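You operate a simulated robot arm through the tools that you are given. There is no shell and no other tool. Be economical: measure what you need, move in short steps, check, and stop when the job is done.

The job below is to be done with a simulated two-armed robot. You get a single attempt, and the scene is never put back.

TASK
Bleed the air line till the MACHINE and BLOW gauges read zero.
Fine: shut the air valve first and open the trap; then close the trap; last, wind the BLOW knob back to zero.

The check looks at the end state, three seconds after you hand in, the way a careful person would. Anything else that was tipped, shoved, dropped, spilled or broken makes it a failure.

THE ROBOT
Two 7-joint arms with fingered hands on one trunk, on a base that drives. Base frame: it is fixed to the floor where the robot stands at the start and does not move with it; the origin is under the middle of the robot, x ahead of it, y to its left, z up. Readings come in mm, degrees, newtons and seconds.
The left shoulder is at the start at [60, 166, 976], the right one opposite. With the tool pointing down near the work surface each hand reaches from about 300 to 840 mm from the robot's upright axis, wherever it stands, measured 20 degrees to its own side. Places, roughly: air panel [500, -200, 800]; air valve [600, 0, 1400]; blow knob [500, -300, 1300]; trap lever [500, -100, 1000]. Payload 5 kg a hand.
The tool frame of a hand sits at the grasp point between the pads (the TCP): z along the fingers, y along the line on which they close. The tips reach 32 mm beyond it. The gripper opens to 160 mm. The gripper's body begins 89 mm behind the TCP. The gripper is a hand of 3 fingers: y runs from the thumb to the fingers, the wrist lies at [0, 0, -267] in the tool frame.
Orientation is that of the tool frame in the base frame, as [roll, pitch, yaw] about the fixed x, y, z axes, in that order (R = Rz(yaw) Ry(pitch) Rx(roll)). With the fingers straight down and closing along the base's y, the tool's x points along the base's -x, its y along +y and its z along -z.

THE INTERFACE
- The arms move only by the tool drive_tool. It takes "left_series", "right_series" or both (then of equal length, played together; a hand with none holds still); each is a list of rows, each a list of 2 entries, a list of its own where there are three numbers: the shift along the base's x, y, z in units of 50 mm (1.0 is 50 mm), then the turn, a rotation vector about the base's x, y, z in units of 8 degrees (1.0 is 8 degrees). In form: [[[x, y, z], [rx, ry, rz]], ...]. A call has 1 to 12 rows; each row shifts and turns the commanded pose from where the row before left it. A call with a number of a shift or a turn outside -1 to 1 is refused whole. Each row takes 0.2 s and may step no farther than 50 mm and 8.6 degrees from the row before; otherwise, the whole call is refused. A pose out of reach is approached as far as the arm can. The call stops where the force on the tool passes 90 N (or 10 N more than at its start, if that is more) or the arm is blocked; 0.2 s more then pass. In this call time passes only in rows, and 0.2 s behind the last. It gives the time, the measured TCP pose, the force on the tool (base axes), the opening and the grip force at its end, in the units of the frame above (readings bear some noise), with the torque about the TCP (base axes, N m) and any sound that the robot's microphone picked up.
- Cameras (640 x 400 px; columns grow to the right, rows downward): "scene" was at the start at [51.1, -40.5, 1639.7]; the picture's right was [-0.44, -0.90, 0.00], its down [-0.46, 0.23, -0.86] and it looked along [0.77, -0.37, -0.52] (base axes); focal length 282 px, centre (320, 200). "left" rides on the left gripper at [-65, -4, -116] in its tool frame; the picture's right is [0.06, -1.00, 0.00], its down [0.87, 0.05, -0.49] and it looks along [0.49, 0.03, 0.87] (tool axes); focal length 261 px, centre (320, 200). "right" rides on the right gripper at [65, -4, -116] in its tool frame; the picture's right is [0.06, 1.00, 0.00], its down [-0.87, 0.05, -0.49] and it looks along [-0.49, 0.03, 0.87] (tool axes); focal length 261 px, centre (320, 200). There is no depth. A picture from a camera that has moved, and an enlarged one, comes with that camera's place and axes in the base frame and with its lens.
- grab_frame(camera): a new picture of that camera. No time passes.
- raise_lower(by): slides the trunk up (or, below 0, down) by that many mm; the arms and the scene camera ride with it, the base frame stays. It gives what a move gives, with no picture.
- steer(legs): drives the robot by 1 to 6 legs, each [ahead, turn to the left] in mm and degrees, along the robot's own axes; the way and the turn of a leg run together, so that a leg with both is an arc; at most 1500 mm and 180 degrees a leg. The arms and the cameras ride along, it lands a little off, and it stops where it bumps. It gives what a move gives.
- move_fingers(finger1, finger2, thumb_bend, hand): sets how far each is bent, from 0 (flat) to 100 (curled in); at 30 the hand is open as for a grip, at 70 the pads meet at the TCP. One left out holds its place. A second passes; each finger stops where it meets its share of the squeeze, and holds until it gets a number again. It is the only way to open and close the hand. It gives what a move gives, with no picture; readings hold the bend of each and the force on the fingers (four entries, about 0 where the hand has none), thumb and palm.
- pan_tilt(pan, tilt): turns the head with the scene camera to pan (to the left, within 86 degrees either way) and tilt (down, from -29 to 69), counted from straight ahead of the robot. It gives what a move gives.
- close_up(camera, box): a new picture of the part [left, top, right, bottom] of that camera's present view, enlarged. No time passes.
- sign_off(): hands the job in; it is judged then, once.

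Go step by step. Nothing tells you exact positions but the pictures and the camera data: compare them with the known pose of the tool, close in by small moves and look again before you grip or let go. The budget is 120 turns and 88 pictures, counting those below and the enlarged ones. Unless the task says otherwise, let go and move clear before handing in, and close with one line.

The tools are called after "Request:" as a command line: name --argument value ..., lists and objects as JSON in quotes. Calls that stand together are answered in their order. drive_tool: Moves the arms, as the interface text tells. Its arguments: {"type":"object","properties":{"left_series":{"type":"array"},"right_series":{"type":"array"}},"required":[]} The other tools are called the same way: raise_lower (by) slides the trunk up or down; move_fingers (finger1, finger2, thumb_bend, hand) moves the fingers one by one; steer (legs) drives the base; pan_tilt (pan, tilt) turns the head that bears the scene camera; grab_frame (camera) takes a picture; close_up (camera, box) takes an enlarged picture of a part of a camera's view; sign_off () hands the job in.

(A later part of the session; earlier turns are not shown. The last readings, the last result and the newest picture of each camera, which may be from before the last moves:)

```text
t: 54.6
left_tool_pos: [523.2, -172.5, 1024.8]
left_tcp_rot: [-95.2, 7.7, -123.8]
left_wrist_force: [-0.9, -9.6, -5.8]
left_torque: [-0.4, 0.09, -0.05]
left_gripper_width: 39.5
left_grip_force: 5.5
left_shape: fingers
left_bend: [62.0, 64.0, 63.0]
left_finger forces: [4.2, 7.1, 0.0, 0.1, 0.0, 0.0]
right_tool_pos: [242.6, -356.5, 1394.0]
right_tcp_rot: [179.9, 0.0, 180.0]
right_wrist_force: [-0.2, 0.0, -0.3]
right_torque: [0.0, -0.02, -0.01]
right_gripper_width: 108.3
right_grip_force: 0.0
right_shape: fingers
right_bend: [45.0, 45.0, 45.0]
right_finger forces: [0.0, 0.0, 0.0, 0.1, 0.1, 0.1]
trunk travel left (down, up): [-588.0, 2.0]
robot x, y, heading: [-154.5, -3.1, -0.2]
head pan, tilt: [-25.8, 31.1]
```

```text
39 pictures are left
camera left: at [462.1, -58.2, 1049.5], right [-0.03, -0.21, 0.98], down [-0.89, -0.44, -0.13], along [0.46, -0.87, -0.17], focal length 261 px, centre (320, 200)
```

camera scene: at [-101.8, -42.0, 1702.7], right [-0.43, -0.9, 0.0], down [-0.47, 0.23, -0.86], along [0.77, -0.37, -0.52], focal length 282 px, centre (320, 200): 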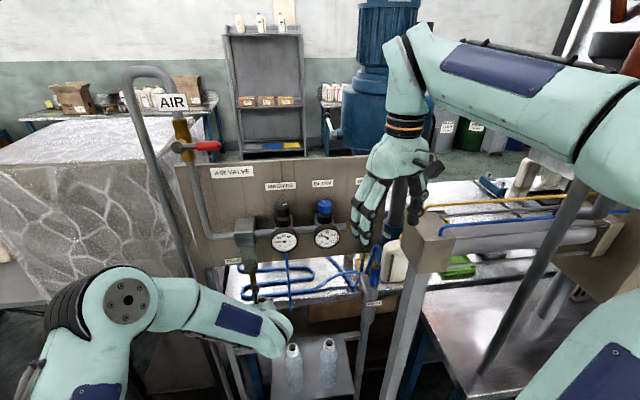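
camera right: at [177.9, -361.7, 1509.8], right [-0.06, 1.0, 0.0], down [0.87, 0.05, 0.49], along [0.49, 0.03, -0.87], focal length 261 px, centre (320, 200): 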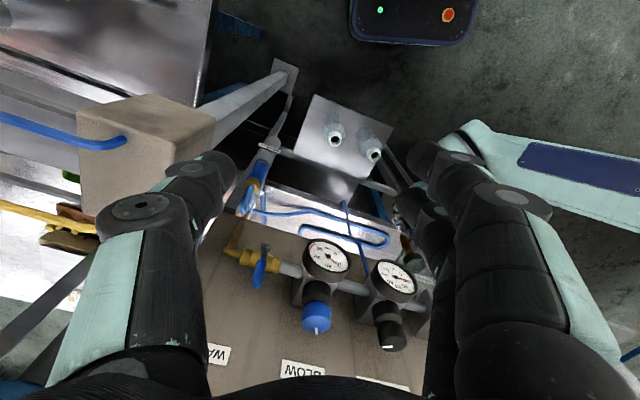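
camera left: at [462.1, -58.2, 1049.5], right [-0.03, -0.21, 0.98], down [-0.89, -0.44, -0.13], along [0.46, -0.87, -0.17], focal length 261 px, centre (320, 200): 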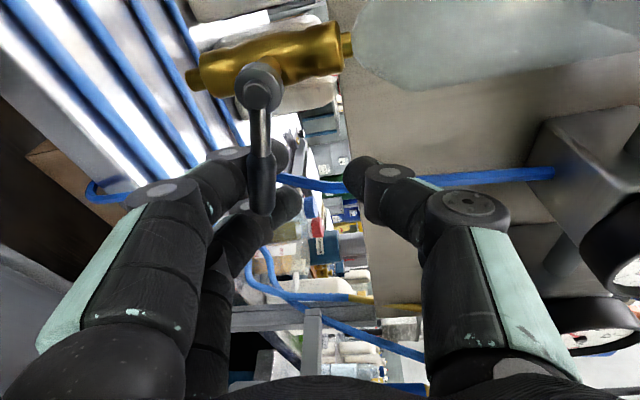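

The lever is still some 20° short. I'll push up further, easing slightly outward towards its tip.

Request:
drive_tool --left_series '[[[0, -0.15, 0.15], [0, 0, 0]], [[0, -0.05, 0.2], [0, 0, 0]]]'

Request:
grab_frame --camera "left"

```text
t: 55.2
left_tool_pos: [526.0, -179.3, 1042.5]
left_tcp_rot: [-95.0, 7.8, -123.3]
left_wrist_force: [0.3, 4.2, -6.1]
left_torque: [0.01, 0.01, 0.0]
left_gripper_width: 40.5
left_grip_force: 2.4
left_shape: fingers
left_bend: [62.0, 64.0, 63.0]
left_finger forces: [5.9, 0.1, 0.0, 0.0, 0.0, 0.0]
right_tool_pos: [242.7, -355.4, 1393.7]
right_tcp_rot: [180.0, 0.0, -180.0]
right_wrist_force: [0.0, 0.3, 0.1]
right_torque: [0.01, 0.03, -0.01]
right_gripper_width: 108.2
right_grip_force: 0.0
right_shape: fingers
right_bend: [45.0, 45.0, 45.0]
right_finger forces: [0.0, 0.0, 0.0, 0.0, 0.0, 0.0]
trunk travel left (down, up): [-588.0, 2.0]
robot x, y, heading: [-154.7, 2.7, 0.1]
head pan, tilt: [-25.8, 31.1]
```

```text
38 pictures are left
camera left: at [464.3, -64.4, 1066.8], right [-0.03, -0.21, 0.98], down [-0.89, -0.45, -0.13], along [0.46, -0.87, -0.17], focal length 261 px, centre (320, 200)
```

left: 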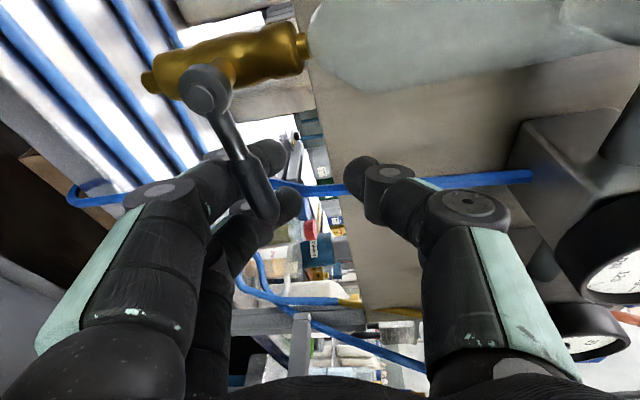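

Lever nearly level. One more small upward push to its stop.

Request:
drive_tool --left_series '[[[0, 0, 0.16], [0, 0, 0]], [[0, 0, 0.12], [0, 0, 0]]]'

Request:
grab_frame --camera "left"

```text
t: 55.8
left_tool_pos: [526.2, -182.2, 1053.3]
left_tcp_rot: [-95.5, 7.6, -123.7]
left_wrist_force: [1.1, 3.2, -27.3]
left_torque: [-0.35, -0.05, -0.02]
left_gripper_width: 54.8
left_grip_force: 13.1
left_shape: fingers
left_bend: [58.0, 61.0, 63.0]
left_finger forces: [19.7, 6.7, 0.0, 0.0, 0.0, 0.0]
right_tool_pos: [245.3, -356.7, 1393.9]
right_tcp_rot: [180.0, -0.1, 179.9]
right_wrist_force: [0.6, 0.3, -0.2]
right_torque: [0.02, -0.01, -0.02]
right_gripper_width: 108.6
right_grip_force: 0.1
right_shape: fingers
right_bend: [45.0, 45.0, 45.0]
right_finger forces: [0.0, 0.1, 0.0, 0.0, 0.0, 0.0]
trunk travel left (down, up): [-588.0, 2.0]
robot x, y, heading: [-153.4, -1.5, 0.0]
head pan, tilt: [-25.8, 31.1]
```

```text
37 pictures are left
camera left: at [464.6, -66.2, 1078.3], right [-0.03, -0.21, 0.98], down [-0.89, -0.44, -0.12], along [0.46, -0.87, -0.18], focal length 261 px, centre (320, 200)
```

left: 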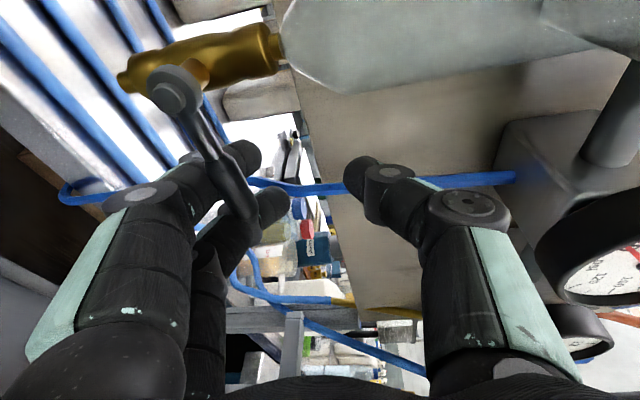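

Trap is shut at its stop. Now release, drop slightly to clear the bowl, and retreat along the finger direction.

Request:
drive_tool --left_series '[[[0, 0, -0.2], [0, 0, 0]]]'

Request:
move_fingers --hand "left" --finger1 50 --finger2 50 --thumb_bend 60

Request:
drive_tool --left_series '[[[0, 0, -0.5], [0, 0, 0]], [[-0.6, 0.38, 0], [0, 0, 0]], [[-0.7, 0.44, 0], [0, 0, 0]], [[-0.7, 0.44, 0], [0, 0, 0]], [[-0.6, 0.38, 0], [0, 0, 0]]]'

Request:
grab_frame --camera "left"

```text
t: 56.2
left_tool_pos: [525.8, -180.1, 1048.7]
left_tcp_rot: [-95.0, 7.8, -123.6]
left_wrist_force: [-1.7, 3.7, -14.4]
left_torque: [-0.08, 0.12, 0.06]
left_gripper_width: 49.6
left_grip_force: 6.3
left_shape: fingers
left_bend: [60.0, 63.0, 63.0]
left_finger forces: [11.4, 3.4, 0.1, 0.0, 0.0, 0.0]
right_tool_pos: [243.2, -356.0, 1393.7]
right_tcp_rot: [180.0, 0.0, -179.9]
right_wrist_force: [-0.2, -0.6, 0.9]
right_torque: [-0.02, -0.02, 0.0]
right_gripper_width: 108.4
right_grip_force: 0.1
right_shape: fingers
right_bend: [45.0, 45.0, 45.0]
right_finger forces: [0.0, 0.0, 0.0, 0.0, 0.1, 0.1]
trunk travel left (down, up): [-588.0, 2.0]
robot x, y, heading: [-153.4, -2.9, -0.2]
head pan, tilt: [-25.8, 31.1]
```

```text
t: 57.2
left_tool_pos: [524.7, -180.6, 1049.7]
left_tcp_rot: [-94.9, 7.8, -123.6]
left_wrist_force: [0.4, 0.4, 0.1]
left_torque: [-0.02, -0.02, -0.01]
left_gripper_width: 67.6
left_grip_force: 0.1
left_shape: fingers
left_bend: [50.0, 50.0, 60.0]
left_finger forces: [0.0, 0.0, 0.0, 0.0, 0.1, 0.1]
right_tool_pos: [242.8, -355.6, 1394.8]
right_tcp_rot: [180.0, 0.0, -179.9]
right_wrist_force: [-0.2, 0.5, -0.6]
right_torque: [0.02, -0.01, -0.03]
right_gripper_width: 108.4
right_grip_force: 0.0
right_shape: fingers
right_bend: [45.0, 45.0, 45.0]
right_finger forces: [0.1, 0.1, 0.1, 0.1, 0.1, 0.0]
trunk travel left (down, up): [-588.0, 2.0]
robot x, y, heading: [-149.6, 0.3, 0.0]
head pan, tilt: [-25.8, 31.1]
```

```text
t: 58.4
left_tool_pos: [393.7, -98.3, 1023.9]
left_tcp_rot: [-95.1, 7.7, -123.6]
left_wrist_force: [-0.5, 0.7, 0.7]
left_torque: [0.01, -0.05, -0.02]
left_gripper_width: 67.4
left_grip_force: 0.0
left_shape: fingers
left_bend: [50.0, 50.0, 60.0]
left_finger forces: [0.0, 0.0, 0.1, 0.1, 0.1, 0.0]
right_tool_pos: [242.8, -354.3, 1394.4]
right_tcp_rot: [179.9, 0.0, -179.9]
right_wrist_force: [0.3, 0.2, 0.3]
right_torque: [-0.02, 0.01, -0.02]
right_gripper_width: 108.6
right_grip_force: 0.0
right_shape: fingers
right_bend: [45.0, 45.0, 45.0]
right_finger forces: [0.1, 0.1, 0.0, 0.0, 0.0, 0.0]
trunk travel left (down, up): [-588.0, 2.0]
robot x, y, heading: [-153.2, 0.3, 0.3]
head pan, tilt: [-25.8, 31.1]
```

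```text
36 pictures are left
camera left: at [332.5, 17.3, 1047.7], right [-0.04, -0.21, 0.98], down [-0.89, -0.44, -0.13], along [0.46, -0.87, -0.17], focal length 261 px, centre (320, 200)
```

left: 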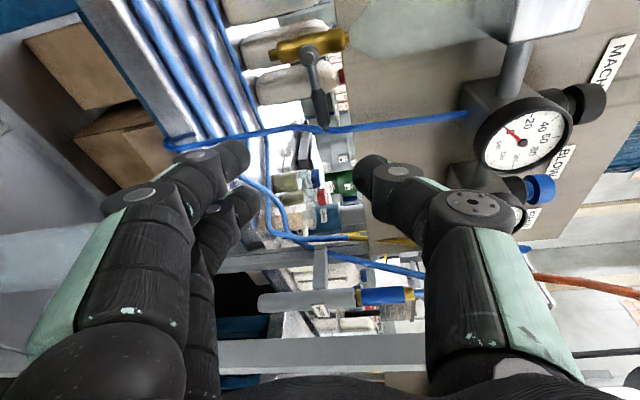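

Trap is back in its closed position. I'll pull the left hand back and unwind it to make room for driving forward.

Request:
drive_tool --left_series '[[[-0.2, 0.3, 0], [0.95, 0, 0]], [[-0.2, 0.3, 0], [0.95, 0, 0]], [[-0.2, 0.3, 0], [0.95, 0, 0]], [[-0.2, 0.3, 0], [0.95, 0, 0]], [[-0.2, 0.3, 0], [0.95, 0, 0]], [[-0.2, 0.3, 0], [0.95, 0, 0]], [[-0.2, 0.3, 0], [0.95, 0, 0]], [[-0.2, 0.3, 0], [0.95, 0, 0]], [[-0.2, 0.3, 0], [0.95, 0, 0]], [[-0.2, 0.3, 0], [0.95, 0, 0]], [[-0.2, 0.3, 0], [0.8, 0, 0]]]'

Request:
drive_tool --left_series '[[[-0.2, 0.1, 0], [0, 1, 0]], [[-0.2, 0.1, 0], [0, 1, 0]], [[-0.2, 0, 0], [0, 1, 0]], [[-0.2, 0, 0], [0, 1, 0]], [[0, 0, 0], [0, 1, 0]], [[0, 0, 0], [0, 1, 0]]]'

Request:
grab_frame --camera "scene"

```text
t: 60.8
left_tool_pos: [338.3, 25.8, 1007.4]
left_tcp_rot: [176.7, 56.8, 177.2]
left_wrist_force: [0.0, 0.5, 0.2]
left_torque: [-0.03, 0.02, 0.01]
left_gripper_width: 67.4
left_grip_force: 0.1
left_shape: fingers
left_bend: [50.0, 50.0, 60.0]
left_finger forces: [0.0, 0.1, 0.0, 0.1, 0.0, 0.0]
left hand out of reach, approached as far as the arm can: row 4, 5, 6, 7, 8, 9, 10, 11
right_tool_pos: [241.3, -356.5, 1393.9]
right_tcp_rot: [180.0, -0.1, -180.0]
right_wrist_force: [-0.3, 0.2, 0.2]
right_torque: [0.03, -0.04, 0.02]
right_gripper_width: 108.8
right_grip_force: 0.0
right_shape: fingers
right_bend: [45.0, 45.0, 45.0]
right_finger forces: [0.0, 0.2, 0.0, 0.1, 0.0, 0.1]
trunk travel left (down, up): [-588.0, 2.0]
robot x, y, heading: [-153.2, -2.8, 0.2]
head pan, tilt: [-25.8, 31.1]
```

```text
t: 62.2
left_tool_pos: [296.7, 36.0, 1008.5]
left_tcp_rot: [179.0, 8.7, 178.6]
left_wrist_force: [0.1, 0.5, 0.4]
left_torque: [0.03, -0.01, 0.05]
left_gripper_width: 67.1
left_grip_force: 0.1
left_shape: fingers
left_bend: [50.0, 50.0, 60.0]
left_finger forces: [0.0, 0.1, 0.0, 0.0, 0.1, 0.0]
right_tool_pos: [242.6, -356.7, 1394.2]
right_tcp_rot: [180.0, -0.1, -180.0]
right_wrist_force: [0.1, -0.2, -0.6]
right_torque: [0.03, 0.01, -0.02]
right_gripper_width: 108.6
right_grip_force: 0.0
right_shape: fingers
right_bend: [45.0, 45.0, 45.0]
right_finger forces: [0.1, 0.0, 0.0, 0.0, 0.0, 0.0]
trunk travel left (down, up): [-588.0, 2.0]
robot x, y, heading: [-153.7, 0.8, 0.1]
head pan, tilt: [-25.8, 31.1]
```

```text
35 pictures are left
camera scene: at [-102.3, -41.5, 1702.7], right [-0.43, -0.9, 0.0], down [-0.47, 0.22, -0.86], along [0.77, -0.37, -0.52], focal length 282 px, centre (320, 200)
```

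scene: 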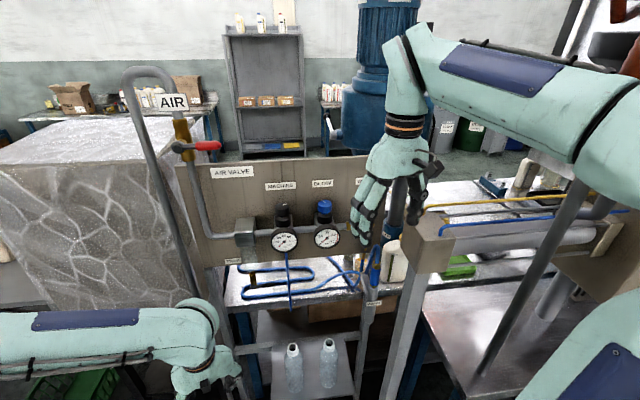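

Left hand is parked. I'll drive forward about 130 mm and move the right hand above the BLOW knob.

Request:
steer --legs '[[130, 0]]'

Request:
drive_tool --right_series '[[[0.7, 0, -0.15], [0, 0, 0]], [[0.7, 0.1, -0.15], [0, 0, 0]], [[0.6, 0.1, -0.1], [0, 0, 0]]]'

Request:
grab_frame --camera "right"

```text
t: 63.5
left_tool_pos: [429.3, 37.5, 1007.4]
left_tcp_rot: [178.9, 8.7, 178.9]
left_wrist_force: [-0.5, 0.6, -0.2]
left_torque: [-0.03, 0.05, 0.0]
left_gripper_width: 67.5
left_grip_force: 0.1
left_shape: fingers
left_bend: [50.0, 50.0, 60.0]
left_finger forces: [0.1, 0.0, 0.0, 0.0, 0.0, 0.0]
right_tool_pos: [376.6, -353.0, 1394.7]
right_tcp_rot: [179.9, -0.1, -179.7]
right_wrist_force: [-0.1, 0.7, 0.1]
right_torque: [-0.03, 0.07, 0.01]
right_gripper_width: 108.2
right_grip_force: 0.3
right_shape: fingers
right_bend: [45.0, 45.0, 45.0]
right_finger forces: [0.1, 0.0, 0.0, 0.0, 0.0, 0.0]
trunk travel left (down, up): [-588.0, 2.0]
robot x, y, heading: [-26.2, 1.8, -0.1]
head pan, tilt: [-25.8, 31.1]
```

```text
t: 64.3
left_tool_pos: [428.1, 38.3, 1006.9]
left_tcp_rot: [179.1, 8.6, 178.8]
left_wrist_force: [0.8, 0.0, 0.7]
left_torque: [0.01, 0.05, 0.0]
left_gripper_width: 67.2
left_grip_force: 0.0
left_shape: fingers
left_bend: [50.0, 50.0, 60.0]
left_finger forces: [0.0, 0.0, 0.1, 0.0, 0.0, 0.1]
right_tool_pos: [476.0, -345.1, 1375.5]
right_tcp_rot: [180.0, -0.2, -179.7]
right_wrist_force: [0.4, -0.5, 0.5]
right_torque: [0.03, 0.03, 0.02]
right_gripper_width: 108.6
right_grip_force: 0.0
right_shape: fingers
right_bend: [45.0, 45.0, 45.0]
right_finger forces: [0.0, 0.0, 0.1, 0.1, 0.1, 0.0]
trunk travel left (down, up): [-588.0, 2.0]
robot x, y, heading: [-25.0, -2.8, -0.1]
head pan, tilt: [-25.8, 31.1]
```

```text
34 pictures are left
camera right: at [410.4, -348.8, 1491.1], right [-0.07, 1.0, 0.0], down [0.87, 0.06, 0.49], along [0.49, 0.03, -0.87], focal length 261 px, centre (320, 200)
```

right: 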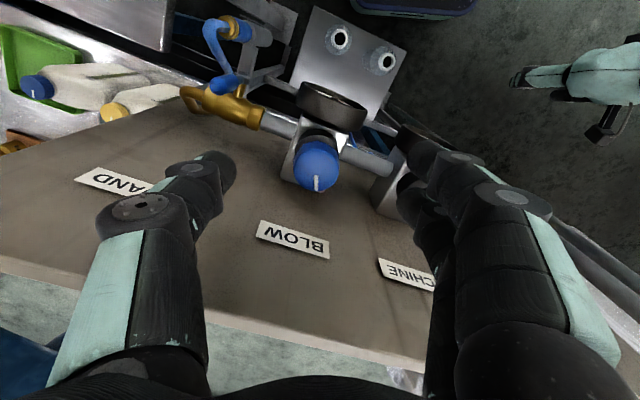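

The panel is only ~50 mm behind the knob, so I'll approach it from the front (fingers pitched ~30° below horizontal) and turn by swinging the wrist about the knob. Back off ~110 mm and reorient the right hand.

Request:
steer --legs '[[-110, 0]]'

Request:
drive_tool --right_series '[[[0, 0, 0], [0, -1, 0]], [[0, 0, -0.1], [0, -1, 0]], [[0, 0, -0.2], [0, -1, 0]], [[0, 0, -0.2], [0, -1, 0]], [[0, 0, -0.3], [0, -1, 0]], [[0, 0, -0.3], [0, -1, 0]], [[0, 0, -0.3], [0, -1, 0]]]'

Request:
grab_frame --camera "right"

Request:
grab_frame --camera "scene"

```text
t: 65.5
left_tool_pos: [314.1, 37.8, 1009.5]
left_tcp_rot: [179.0, 8.9, 178.9]
left_wrist_force: [-0.5, -0.5, -0.4]
left_torque: [-0.02, -0.06, 0.0]
left_gripper_width: 67.3
left_grip_force: 0.0
left_shape: fingers
left_bend: [50.0, 50.0, 60.0]
left_finger forces: [0.0, 0.0, 0.0, 0.1, 0.0, 0.0]
right_tool_pos: [360.7, -342.9, 1378.3]
right_tcp_rot: [-179.9, 0.1, -179.6]
right_wrist_force: [-0.6, 0.4, -0.4]
right_torque: [0.01, -0.11, 0.0]
right_gripper_width: 108.1
right_grip_force: 0.1
right_shape: fingers
right_bend: [45.0, 45.0, 45.0]
right_finger forces: [0.0, 0.0, 0.0, 0.1, 0.0, 0.0]
trunk travel left (down, up): [-588.0, 2.0]
robot x, y, heading: [-133.7, -0.9, 0.2]
head pan, tilt: [-25.8, 31.1]
```

```text
t: 67.1
left_tool_pos: [315.5, 38.5, 1007.5]
left_tcp_rot: [179.0, 8.9, 178.9]
left_wrist_force: [0.9, 0.0, 0.3]
left_torque: [0.0, 0.04, 0.02]
left_gripper_width: 67.2
left_grip_force: 0.1
left_shape: fingers
left_bend: [50.0, 50.0, 60.0]
left_finger forces: [0.1, 0.0, 0.1, 0.1, 0.0, 0.0]
right_tool_pos: [363.2, -342.7, 1305.6]
right_tcp_rot: [-179.6, 56.0, -179.6]
right_wrist_force: [0.0, -0.3, 0.0]
right_torque: [-0.02, 0.0, -0.01]
right_gripper_width: 108.1
right_grip_force: 0.1
right_shape: fingers
right_bend: [45.0, 45.0, 45.0]
right_finger forces: [0.0, 0.0, 0.1, 0.0, 0.1, 0.0]
trunk travel left (down, up): [-588.0, 2.0]
robot x, y, heading: [-134.5, 4.5, 0.1]
head pan, tilt: [-25.8, 31.1]
```

```text
33 pictures are left
camera right: at [231.0, -347.4, 1315.9], right [-0.04, 1.0, -0.06], down [0.08, 0.06, 1.0], along [1.0, 0.03, -0.08], focal length 261 px, centre (320, 200)
```

right: 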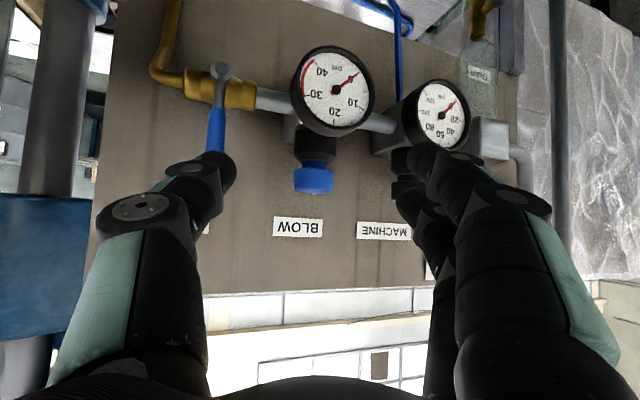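

```text
32 pictures are left
camera scene: at [-83.6, -38.8, 1702.8], right [-0.43, -0.9, 0.0], down [-0.47, 0.22, -0.86], along [0.77, -0.37, -0.52], focal length 282 px, centre (320, 200)
```

scene: 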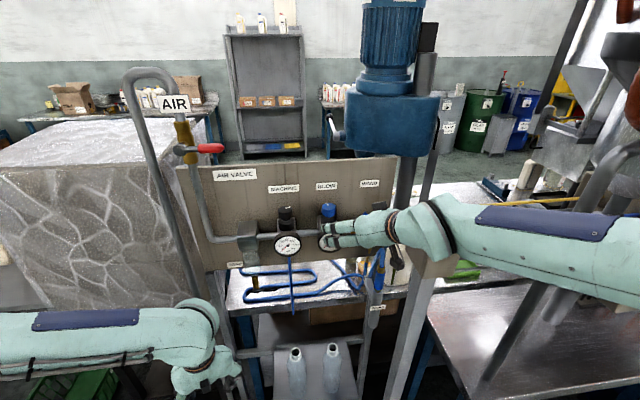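

The knob spans z≈1261–1288 at (497, -346), with ~59 mm to the MACHINE knob. I'll narrow the grip to ~60 mm, pre-yaw the hand ~15° clockwise, and come closer.

Request:
move_fingers --hand "right" --finger1 57 --finger2 57 --thumb_bend 57

Request:
drive_tool --right_series '[[[0.3, 0.25, -0.2], [0, 0, -0.95]], [[0.3, 0.2, -0.2], [0, 0, -0.95]]]'

Request:
grab_frame --camera "right"

```text
t: 68.1
left_tool_pos: [315.6, 40.0, 1008.6]
left_tcp_rot: [179.0, 8.7, 178.9]
left_wrist_force: [-0.5, -0.6, 0.0]
left_torque: [0.01, 0.04, 0.0]
left_gripper_width: 67.4
left_grip_force: 0.0
left_shape: fingers
left_bend: [50.0, 50.0, 60.0]
left_finger forces: [0.0, 0.0, 0.1, 0.0, 0.0, 0.0]
right_tool_pos: [363.1, -342.5, 1306.2]
right_tcp_rot: [-179.5, 56.0, -179.5]
right_wrist_force: [0.5, 0.5, -0.5]
right_torque: [-0.01, 0.0, 0.0]
right_gripper_width: 63.9
right_grip_force: 0.1
right_shape: fingers
right_bend: [56.0, 56.0, 56.0]
right_finger forces: [0.0, 0.0, 0.0, 0.0, 0.0, 0.1]
trunk travel left (down, up): [-588.0, 2.0]
robot x, y, heading: [-133.6, 4.4, 0.4]
head pan, tilt: [-25.8, 31.1]
```

```text
t: 68.9
left_tool_pos: [317.0, 38.9, 1007.7]
left_tcp_rot: [178.9, 8.7, 179.0]
left_wrist_force: [-0.6, 0.8, -0.7]
left_torque: [0.0, 0.05, -0.03]
left_gripper_width: 67.3
left_grip_force: 0.0
left_shape: fingers
left_bend: [50.0, 50.0, 60.0]
left_finger forces: [0.0, 0.1, 0.1, 0.1, 0.0, 0.1]
right_tool_pos: [388.2, -227.6, 1352.7]
right_tcp_rot: [171.2, 63.5, 169.4]
right_wrist_force: [0.0, 0.1, -0.9]
right_torque: [0.0, -0.01, 0.02]
right_gripper_width: 63.2
right_grip_force: 0.0
right_shape: fingers
right_bend: [56.0, 56.0, 56.0]
right_finger forces: [0.0, 0.0, 0.0, 0.1, 0.0, 0.0]
trunk travel left (down, up): [-588.0, 2.0]
robot x, y, heading: [-136.1, 0.2, -0.1]
head pan, tilt: [-25.8, 31.1]
stopped in row 2 (right hand): the arm was blocked; the commanded pose is now the measured one
```

```text
31 pictures are left
camera right: at [256.0, -225.1, 1344.6], right [0.02, 1.0, 0.01], down [-0.06, -0.01, 1.0], along [1.0, -0.02, 0.06], focal length 261 px, centre (320, 200)
```

right: 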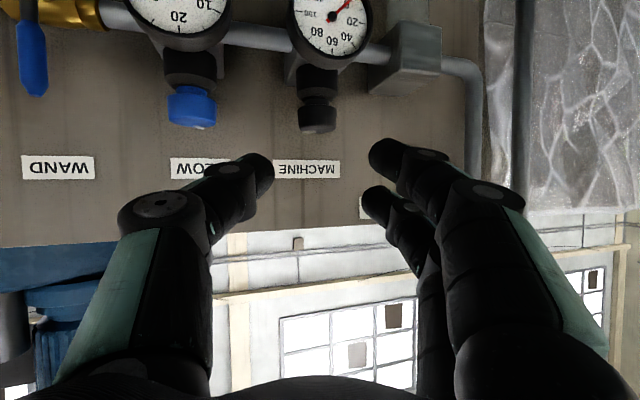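

The arm balked at that yaw and drifted left (no contact force). Fingers pointing inward (+yaw) suits the right arm better, so I'll return in line with the knob at straight-ahead yaw.

Request:
drive_tool --right_series '[[[-0.2, -0.7, 0], [0, 0, 0]], [[-0.2, -0.8, -0.2], [0, 0.4, 0]], [[0, -0.8, -0.4], [0, 0.4, 0]], [[0, 0, -0.4], [0, 0, 0]]]'

Request:
grab_frame --camera "right"

```text
t: 69.9
left_tool_pos: [315.2, 38.8, 1007.2]
left_tcp_rot: [178.9, 8.8, 179.0]
left_wrist_force: [0.0, 1.0, -0.1]
left_torque: [-0.03, 0.01, 0.01]
left_gripper_width: 67.3
left_grip_force: 0.1
left_shape: fingers
left_bend: [50.0, 50.0, 60.0]
left_finger forces: [0.1, 0.1, 0.0, 0.0, 0.0, 0.0]
right_tool_pos: [368.9, -340.2, 1303.5]
right_tcp_rot: [173.4, 57.4, 171.4]
right_wrist_force: [0.5, 0.5, 0.4]
right_torque: [-0.02, 0.03, 0.01]
right_gripper_width: 63.2
right_grip_force: 0.1
right_shape: fingers
right_bend: [56.0, 56.0, 56.0]
right_finger forces: [0.0, 0.0, 0.0, 0.1, 0.0, 0.1]
trunk travel left (down, up): [-588.0, 2.0]
robot x, y, heading: [-133.9, -3.3, 0.6]
head pan, tilt: [-25.8, 31.1]
```

```text
30 pictures are left
camera right: at [235.6, -339.2, 1310.2], right [0.02, 1.0, 0.01], down [0.05, -0.01, 1.0], along [1.0, -0.02, -0.05], focal length 261 px, centre (320, 200)
```

right: 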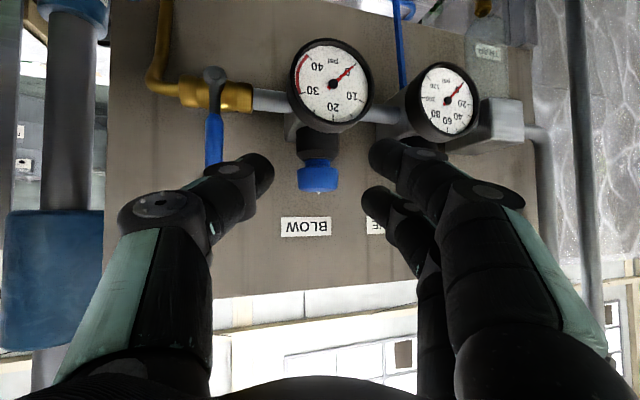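

Aligned. Advancing towards the knob at knob height.

Request:
drive_tool --right_series '[[[0.5, -0.05, -0.25], [0, 0, 0.2]], [[0.6, -0.05, -0.25], [0, 0, 0.2]]]'

Request:
grab_frame --camera "right"

```text
t: 70.5
left_tool_pos: [315.8, 38.8, 1007.4]
left_tcp_rot: [179.0, 8.6, 178.8]
left_wrist_force: [-0.1, -1.0, -0.1]
left_torque: [0.05, 0.0, 0.02]
left_gripper_width: 67.4
left_grip_force: 0.1
left_shape: fingers
left_bend: [50.0, 50.0, 60.0]
left_finger forces: [0.1, 0.0, 0.1, 0.0, 0.1, 0.0]
right_tool_pos: [422.0, -349.3, 1276.7]
right_tcp_rot: [173.3, 57.1, 174.4]
right_wrist_force: [0.3, -0.1, 0.1]
right_torque: [0.03, 0.01, 0.03]
right_gripper_width: 63.4
right_grip_force: 0.1
right_shape: fingers
right_bend: [56.0, 56.0, 56.0]
right_finger forces: [0.1, 0.0, 0.0, 0.1, 0.0, 0.0]
trunk travel left (down, up): [-588.0, 2.0]
robot x, y, heading: [-133.8, 2.5, 0.3]
head pan, tilt: [-25.8, 31.1]
```

```text
29 pictures are left
camera right: at [290.3, -353.9, 1283.8], right [-0.03, 1.0, 0.01], down [0.06, -0.01, 1.0], along [1.0, 0.04, -0.05], focal length 261 px, centre (320, 200)
```

right: 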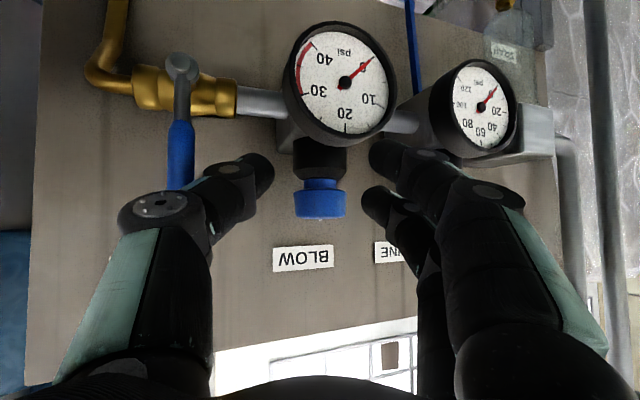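

Knob centred. Moving in the last 75 mm, slightly higher for clearance from the gauge.

Request:
drive_tool --right_series '[[[0.5, 0.03, 0.1], [0, 0, 0]], [[0.5, 0.03, 0], [0, 0, 0]], [[0.45, 0, 0], [0, 0, 0]]]'

Request:
grab_frame --camera "right"

Request:
close_up --camera "scene" --box '[250, 180, 410, 280]'

```text
t: 71.3
left_tool_pos: [316.3, 38.9, 1008.0]
left_tcp_rot: [179.0, 8.7, 178.9]
left_wrist_force: [-0.4, 1.2, -0.1]
left_torque: [0.01, 0.02, 0.03]
left_gripper_width: 67.2
left_grip_force: 0.1
left_shape: fingers
left_bend: [50.0, 50.0, 60.0]
left_finger forces: [0.0, 0.0, 0.1, 0.0, 0.0, 0.0]
right_tool_pos: [493.7, -345.1, 1283.0]
right_tcp_rot: [173.3, 57.2, 174.5]
right_wrist_force: [0.7, 0.5, 0.6]
right_torque: [-0.03, 0.04, -0.01]
right_gripper_width: 63.1
right_grip_force: 0.0
right_shape: fingers
right_bend: [56.0, 56.0, 56.0]
right_finger forces: [0.1, 0.0, 0.0, 0.1, 0.0, 0.0]
trunk travel left (down, up): [-588.0, 2.0]
robot x, y, heading: [-132.7, -0.4, -0.0]
head pan, tilt: [-25.8, 31.1]
```

```text
28 pictures are left
camera right: at [362.1, -350.6, 1289.6], right [-0.03, 1.0, 0.01], down [0.05, -0.01, 1.0], along [1.0, 0.04, -0.05], focal length 261 px, centre (320, 200)
```

right: 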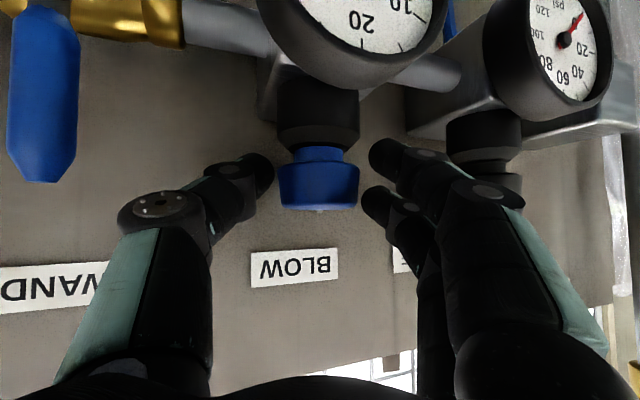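

```text
4.00 times, centred on (330, 230) of scene
camera zoom: at [-82.4, -39.5, 1702.6], right [-0.43, -0.9, 0.0], down [-0.47, 0.22, -0.86], along [0.77, -0.37, -0.52], focal length 1128 px, centre (280, 80)
```

zoom: 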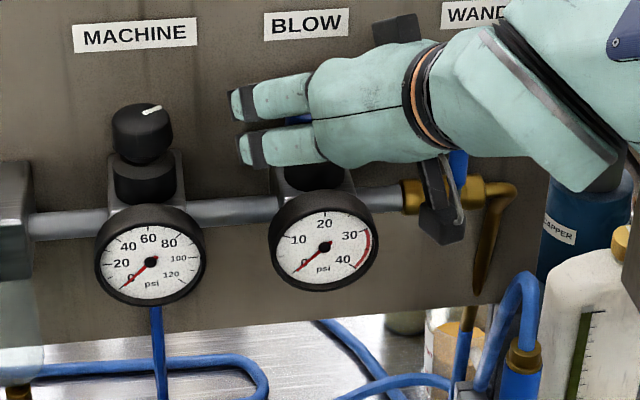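

Knob is between the digits. Lowering ~8 mm and gripping.

Request:
drive_tool --right_series '[[[0.05, 0, -0.16], [0, 0, 0]]]'

Request:
move_fingers --hand "right" --finger1 68 --finger2 68 --thumb_bend 68

Request:
grab_frame --camera "right"

```text
t: 71.7
left_tool_pos: [316.2, 39.5, 1008.4]
left_tcp_rot: [178.9, 8.8, 178.9]
left_wrist_force: [-0.3, 0.1, -0.3]
left_torque: [-0.02, -0.01, -0.04]
left_gripper_width: 67.3
left_grip_force: 0.0
left_shape: fingers
left_bend: [50.0, 50.0, 60.0]
left_finger forces: [0.1, 0.1, 0.0, 0.0, 0.1, 0.0]
right_tool_pos: [495.1, -346.2, 1281.5]
right_tcp_rot: [173.5, 57.3, 174.4]
right_wrist_force: [0.4, 0.0, -0.3]
right_torque: [0.0, -0.01, -0.06]
right_gripper_width: 63.3
right_grip_force: 0.0
right_shape: fingers
right_bend: [56.0, 56.0, 56.0]
right_finger forces: [0.0, 0.1, 0.0, 0.0, 0.0, 0.0]
right hand out of reach, approached as far as the arm can: row 1
trunk travel left (down, up): [-588.0, 2.0]
robot x, y, heading: [-135.8, 4.2, 0.1]
head pan, tilt: [-25.8, 31.1]
```

```text
t: 72.7
left_tool_pos: [316.5, 38.3, 1006.1]
left_tcp_rot: [179.0, 8.8, 179.0]
left_wrist_force: [-0.5, 0.0, -0.8]
left_torque: [0.0, -0.01, 0.0]
left_gripper_width: 67.4
left_grip_force: 0.0
left_shape: fingers
left_bend: [50.0, 50.0, 60.0]
left_finger forces: [0.1, 0.1, 0.0, 0.0, 0.0, 0.0]
right_tool_pos: [494.6, -346.4, 1281.3]
right_tcp_rot: [173.5, 57.2, 174.5]
right_wrist_force: [4.9, -3.4, 1.2]
right_torque: [0.1, -0.07, 0.01]
right_gripper_width: 36.9
right_grip_force: 8.6
right_shape: fingers
right_bend: [63.0, 66.0, 65.0]
right_finger forces: [4.7, 1.5, 0.0, 0.1, 10.2, 0.0]
trunk travel left (down, up): [-588.0, 2.0]
robot x, y, heading: [-136.2, -1.0, -0.0]
head pan, tilt: [-25.8, 31.1]
```

```text
26 pictures are left
camera right: at [363.0, -351.1, 1288.0], right [-0.03, 1.0, 0.01], down [0.05, -0.01, 1.0], along [1.0, 0.03, -0.05], focal length 261 px, centre (320, 200)
```

right: 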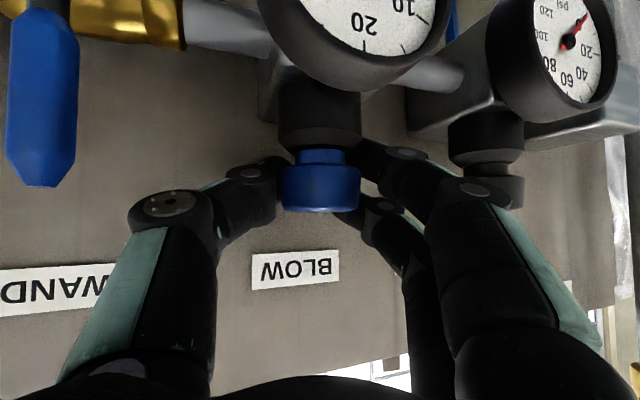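

Gripped with ~10 N. Now swinging the hand counter-clockwise (seen from above) about the knob.

Request:
move_fingers --hand "right" --finger1 74 --finger2 72 --thumb_bend 74

Request:
drive_tool --right_series '[[[0, 0, 0], [0, 0, 0.8]], [[0, 0, 0], [0, 0, 0.8]], [[0, 0, 0], [0, 0, 0.8]], [[0, 0, 0], [0, 0, 0.8]]]'

Request:
grab_frame --camera "right"

Request:
close_up --camera "scene" --box '[250, 180, 410, 280]'

```text
t: 73.7
left_tool_pos: [316.2, 39.1, 1006.2]
left_tcp_rot: [178.9, 8.7, 178.8]
left_wrist_force: [-0.3, 0.3, -1.0]
left_torque: [0.0, 0.04, -0.03]
left_gripper_width: 67.1
left_grip_force: 0.0
left_shape: fingers
left_bend: [50.0, 50.0, 60.0]
left_finger forces: [0.0, 0.0, 0.0, 0.1, 0.0, 0.0]
right_tool_pos: [497.4, -346.8, 1281.3]
right_tcp_rot: [173.4, 57.3, 174.6]
right_wrist_force: [13.0, -4.0, 0.6]
right_torque: [0.18, -0.17, 0.01]
right_gripper_width: 35.0
right_grip_force: 19.3
right_shape: fingers
right_bend: [67.0, 70.0, 66.0]
right_finger forces: [10.3, 5.8, 0.0, 0.0, 21.8, 0.0]
trunk travel left (down, up): [-588.0, 2.0]
robot x, y, heading: [-134.6, 3.7, 0.2]
head pan, tilt: [-25.8, 31.1]
```

```text
t: 74.7
left_tool_pos: [317.5, 40.5, 1008.8]
left_tcp_rot: [179.0, 8.6, 178.8]
left_wrist_force: [0.3, -0.2, 0.2]
left_torque: [0.0, -0.03, 0.0]
left_gripper_width: 67.3
left_grip_force: 0.0
left_shape: fingers
left_bend: [50.0, 50.0, 60.0]
left_finger forces: [0.0, 0.0, 0.1, 0.1, 0.0, 0.0]
right_tool_pos: [503.5, -344.1, 1292.5]
right_tcp_rot: [173.5, 59.1, -165.1]
right_wrist_force: [40.1, 5.9, 22.5]
right_torque: [0.4, -0.71, 0.01]
right_gripper_width: 28.6
right_grip_force: 22.1
right_shape: fingers
right_bend: [67.0, 72.0, 68.0]
right_finger forces: [18.5, 0.0, 0.0, 0.1, 25.8, 0.0]
right hand out of reach, approached as far as the arm can: row 1
trunk travel left (down, up): [-588.0, 2.0]
robot x, y, heading: [-133.8, -1.6, -0.0]
head pan, tilt: [-25.8, 31.1]
```

```text
25 pictures are left
camera right: at [380.1, -395.5, 1294.8], right [-0.38, 0.92, 0.0], down [0.02, 0.0, 1.0], along [0.92, 0.38, -0.02], focal length 261 px, centre (320, 200)
```

right: 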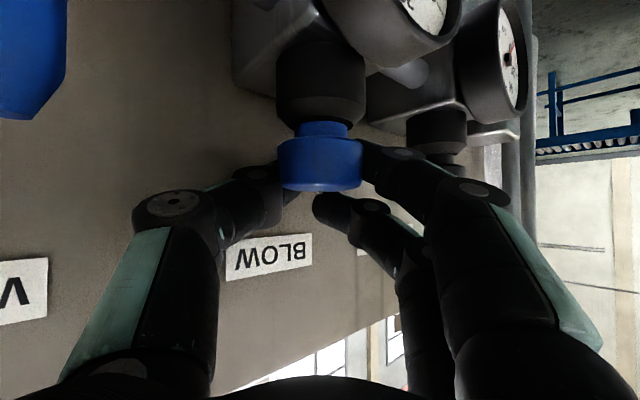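

```text
4.00 times, centred on (330, 230) of scene
camera zoom: at [-79.1, -37.3, 1703.2], right [-0.43, -0.9, 0.0], down [-0.47, 0.22, -0.86], along [0.77, -0.37, -0.52], focal length 1128 px, centre (280, 80)
```

zoom: 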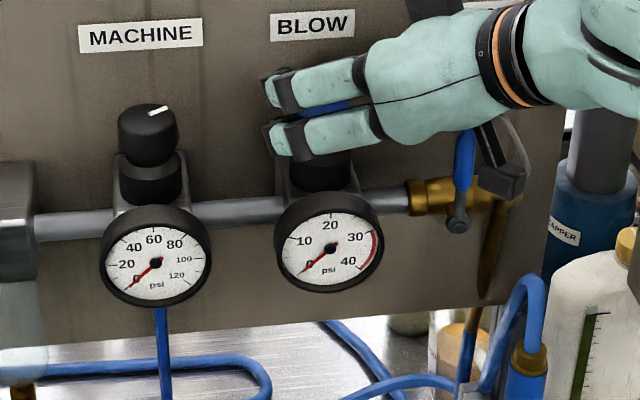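

About 20° turned, with some drift up and forward. I'll correct the drift while continuing the swing.

Request:
drive_tool --right_series '[[[-0.08, -0.02, -0.1], [0, 0, 0.7]], [[-0.06, -0.02, -0.1], [0, 0, 0.8]], [[0, 0, 0], [0, 0, 0.8]], [[0, 0, 0], [0, 0, 0.8]]]'

Request:
grab_frame --camera "right"

```text
t: 75.7
left_tool_pos: [316.3, 41.4, 1008.4]
left_tcp_rot: [179.2, 8.6, 178.9]
left_wrist_force: [-0.4, 0.5, 1.4]
left_torque: [-0.02, 0.02, 0.0]
left_gripper_width: 67.3
left_grip_force: 0.1
left_shape: fingers
left_bend: [50.0, 50.0, 60.0]
left_finger forces: [0.0, 0.0, 0.0, 0.0, 0.1, 0.0]
right_tool_pos: [496.2, -342.6, 1287.1]
right_tcp_rot: [173.6, 59.7, -140.5]
right_wrist_force: [38.5, 17.7, 48.9]
right_torque: [0.42, -1.36, -1.35]
right_gripper_width: 32.9
right_grip_force: 51.0
right_shape: fingers
right_bend: [68.0, 71.0, 66.0]
right_finger forces: [8.6, 32.9, 0.0, 0.0, 60.6, 0.0]
trunk travel left (down, up): [-588.0, 2.0]
robot x, y, heading: [-138.6, 0.4, 0.2]
head pan, tilt: [-25.8, 31.1]
```

```text
23 pictures are left
camera right: at [405.8, -439.9, 1287.9], right [-0.73, 0.68, 0.0], down [0.01, 0.01, 1.0], along [0.68, 0.73, -0.01], focal length 261 px, centre (320, 200)
```

right: 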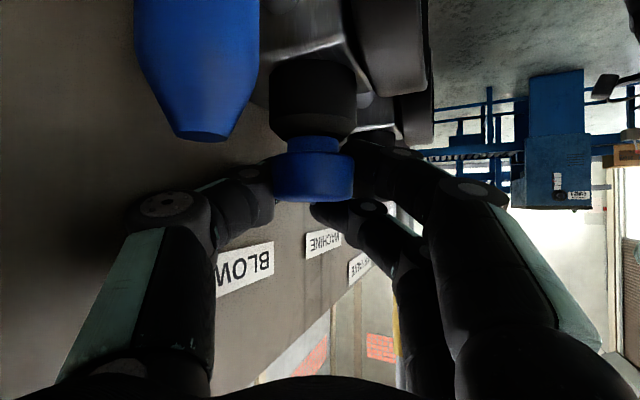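

Resistance rose sharply (1.35 N·m), maybe the stop. I'll release, back off, and look at the pointer.

Request:
move_fingers --hand "right" --finger1 56 --finger2 56 --thumb_bend 58

Request:
drive_tool --right_series '[[[-0.5, -0.5, 0.2], [0, 0, 0]], [[-0.6, -0.5, 0.2], [0, 0, 0]], [[-0.6, -0.3, 0.1], [0, 0, 0]]]'

Request:
close_up --camera "scene" --box '[250, 180, 410, 280]'

```text
t: 76.7
left_tool_pos: [315.8, 37.9, 1007.2]
left_tcp_rot: [179.0, 8.8, 178.7]
left_wrist_force: [0.7, -1.5, -0.4]
left_torque: [-0.01, 0.01, -0.03]
left_gripper_width: 67.3
left_grip_force: 0.0
left_shape: fingers
left_bend: [50.0, 50.0, 60.0]
left_finger forces: [0.0, 0.1, 0.0, 0.1, 0.1, 0.0]
right_tool_pos: [490.2, -349.0, 1277.6]
right_tcp_rot: [173.2, 58.8, -140.4]
right_wrist_force: [-0.8, 2.2, -0.5]
right_torque: [0.0, 0.04, 0.06]
right_gripper_width: 59.9
right_grip_force: 0.6
right_shape: fingers
right_bend: [56.0, 56.0, 57.0]
right_finger forces: [0.1, 0.1, 0.0, 0.0, 1.2, 0.0]
trunk travel left (down, up): [-588.0, 2.0]
robot x, y, heading: [-133.1, 1.5, 0.0]
head pan, tilt: [-25.8, 31.1]
```

```text
t: 77.5
left_tool_pos: [314.9, 38.5, 1007.7]
left_tcp_rot: [179.0, 8.8, 178.8]
left_wrist_force: [-0.4, 0.0, 0.4]
left_torque: [0.0, 0.01, -0.03]
left_gripper_width: 67.3
left_grip_force: 0.1
left_shape: fingers
left_bend: [50.0, 50.0, 60.0]
left_finger forces: [0.0, 0.0, 0.0, 0.1, 0.0, 0.0]
right_tool_pos: [405.2, -413.9, 1305.6]
right_tcp_rot: [173.3, 58.9, -140.4]
right_wrist_force: [-0.5, 0.6, 0.2]
right_torque: [0.0, 0.01, -0.03]
right_gripper_width: 60.9
right_grip_force: 0.0
right_shape: fingers
right_bend: [56.0, 56.0, 57.0]
right_finger forces: [0.0, 0.0, 0.0, 0.0, 0.1, 0.0]
trunk travel left (down, up): [-588.0, 2.0]
robot x, y, heading: [-136.5, 3.8, -0.0]
head pan, tilt: [-25.8, 31.1]
```

```text
4.00 times, centred on (330, 230) of scene
camera zoom: at [-84.5, -39.2, 1702.8], right [-0.43, -0.9, 0.0], down [-0.46, 0.22, -0.86], along [0.77, -0.37, -0.52], focal length 1128 px, centre (280, 80)
```

zoom: 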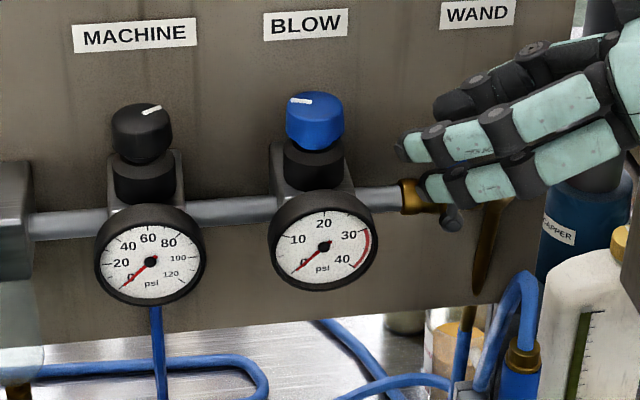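

The pointer swung from straight ahead to ~55° left, so the knob did turn counter-clockwise and likely met its zero stop. I'll regrasp and test whether it turns any further.

Request:
drive_tool --right_series '[[[-0.2, 0.2, 0], [0, 0, -0.7]], [[-0.1, 0.35, 0], [0, 0, -0.7]], [[0, 0.4, -0.1], [0, 0, -0.7]], [[0, 0.35, -0.1], [0, 0, -0.7]]]'

Request:
close_up --camera "scene" --box '[300, 190, 350, 230]'

Request:
grab_frame --camera "right"

```text
t: 78.5
left_tool_pos: [315.1, 38.7, 1007.5]
left_tcp_rot: [179.0, 8.8, 179.0]
left_wrist_force: [0.2, -0.3, -0.8]
left_torque: [0.0, 0.02, 0.04]
left_gripper_width: 67.3
left_grip_force: 0.1
left_shape: fingers
left_bend: [50.0, 50.0, 60.0]
left_finger forces: [0.1, 0.0, 0.0, 0.0, 0.0, 0.1]
right_tool_pos: [390.5, -347.6, 1293.7]
right_tcp_rot: [173.3, 58.8, -162.9]
right_wrist_force: [-0.4, 0.3, 0.1]
right_torque: [-0.01, -0.01, -0.01]
right_gripper_width: 61.2
right_grip_force: 0.0
right_shape: fingers
right_bend: [56.0, 56.0, 57.0]
right_finger forces: [0.1, 0.0, 0.0, 0.1, 0.0, 0.0]
trunk travel left (down, up): [-588.0, 2.0]
robot x, y, heading: [-135.2, 3.0, 0.3]
head pan, tilt: [-25.8, 31.1]
```

```text
10.00 times, centred on (325, 210) of scene
camera zoom: at [-83.7, -38.5, 1702.7], right [-0.43, -0.9, 0.0], down [-0.47, 0.22, -0.86], along [0.77, -0.37, -0.52], focal length 2821 px, centre (270, 100)
```

zoom: 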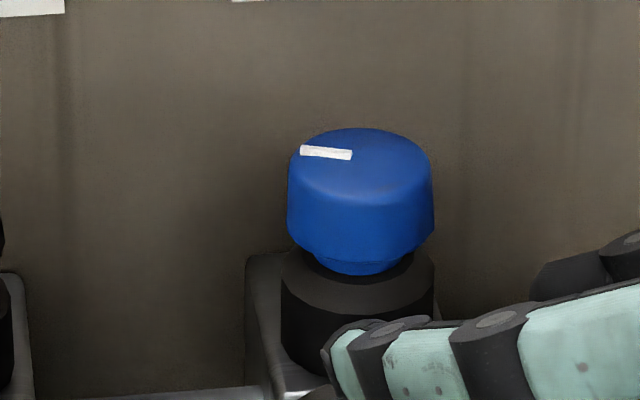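

```text
20 pictures are left
camera right: at [269.5, -403.0, 1297.1], right [-0.42, 0.91, 0.01], down [0.03, 0.0, 1.0], along [0.91, 0.42, -0.03], focal length 261 px, centre (320, 200)
```

right: 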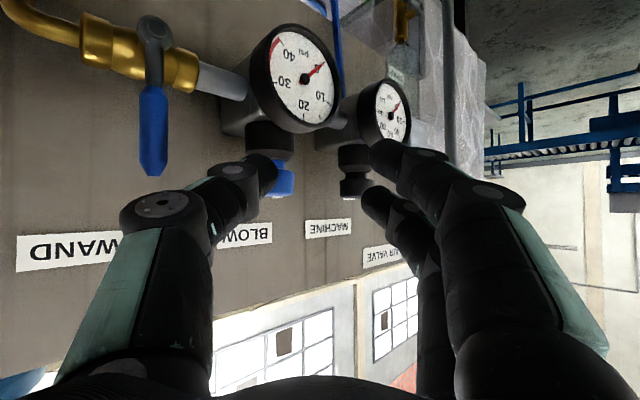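

Pointer now at ~50° left. I'll approach again with a small yaw and test for further rotation.

Request:
drive_tool --right_series '[[[0, -0.2, -0.1], [0, 0, -0.8]], [[0, -0.2, -0.1], [0, 0, -0.8]], [[0.6, 0.13, 0], [0, 0, 0]], [[0.6, 0.13, 0], [0, 0, 0]]]'

Request:
grab_frame --camera "right"

```text
t: 79.5
left_tool_pos: [315.1, 38.4, 1008.6]
left_tcp_rot: [179.1, 8.8, 178.9]
left_wrist_force: [0.3, 0.0, 0.4]
left_torque: [0.0, 0.01, 0.0]
left_gripper_width: 67.5
left_grip_force: 0.1
left_shape: fingers
left_bend: [50.0, 50.0, 60.0]
left_finger forces: [0.0, 0.0, 0.0, 0.0, 0.0, 0.0]
right_tool_pos: [452.5, -356.5, 1283.2]
right_tcp_rot: [173.3, 58.8, -175.7]
right_wrist_force: [-0.3, -0.6, 0.2]
right_torque: [0.01, -0.01, 0.04]
right_gripper_width: 61.0
right_grip_force: 0.0
right_shape: fingers
right_bend: [56.0, 56.0, 57.0]
right_finger forces: [0.0, 0.0, 0.0, 0.1, 0.0, 0.0]
trunk travel left (down, up): [-588.0, 2.0]
robot x, y, heading: [-135.1, 1.2, -0.1]
head pan, tilt: [-25.8, 31.1]
```

```text
19 pictures are left
camera right: at [322.1, -384.3, 1286.7], right [-0.21, 0.98, 0.01], down [0.03, 0.0, 1.0], along [0.98, 0.21, -0.03], focal length 261 px, centre (320, 200)
```

right: 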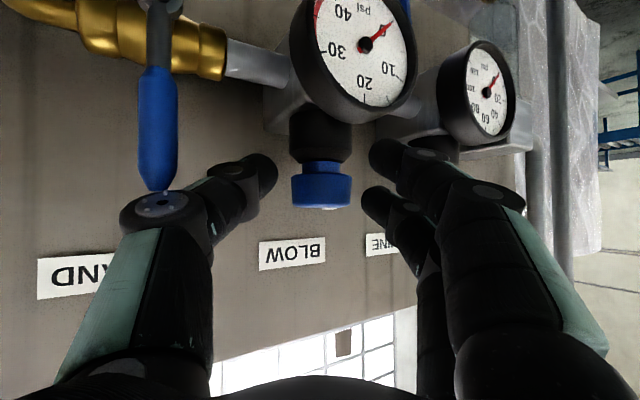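

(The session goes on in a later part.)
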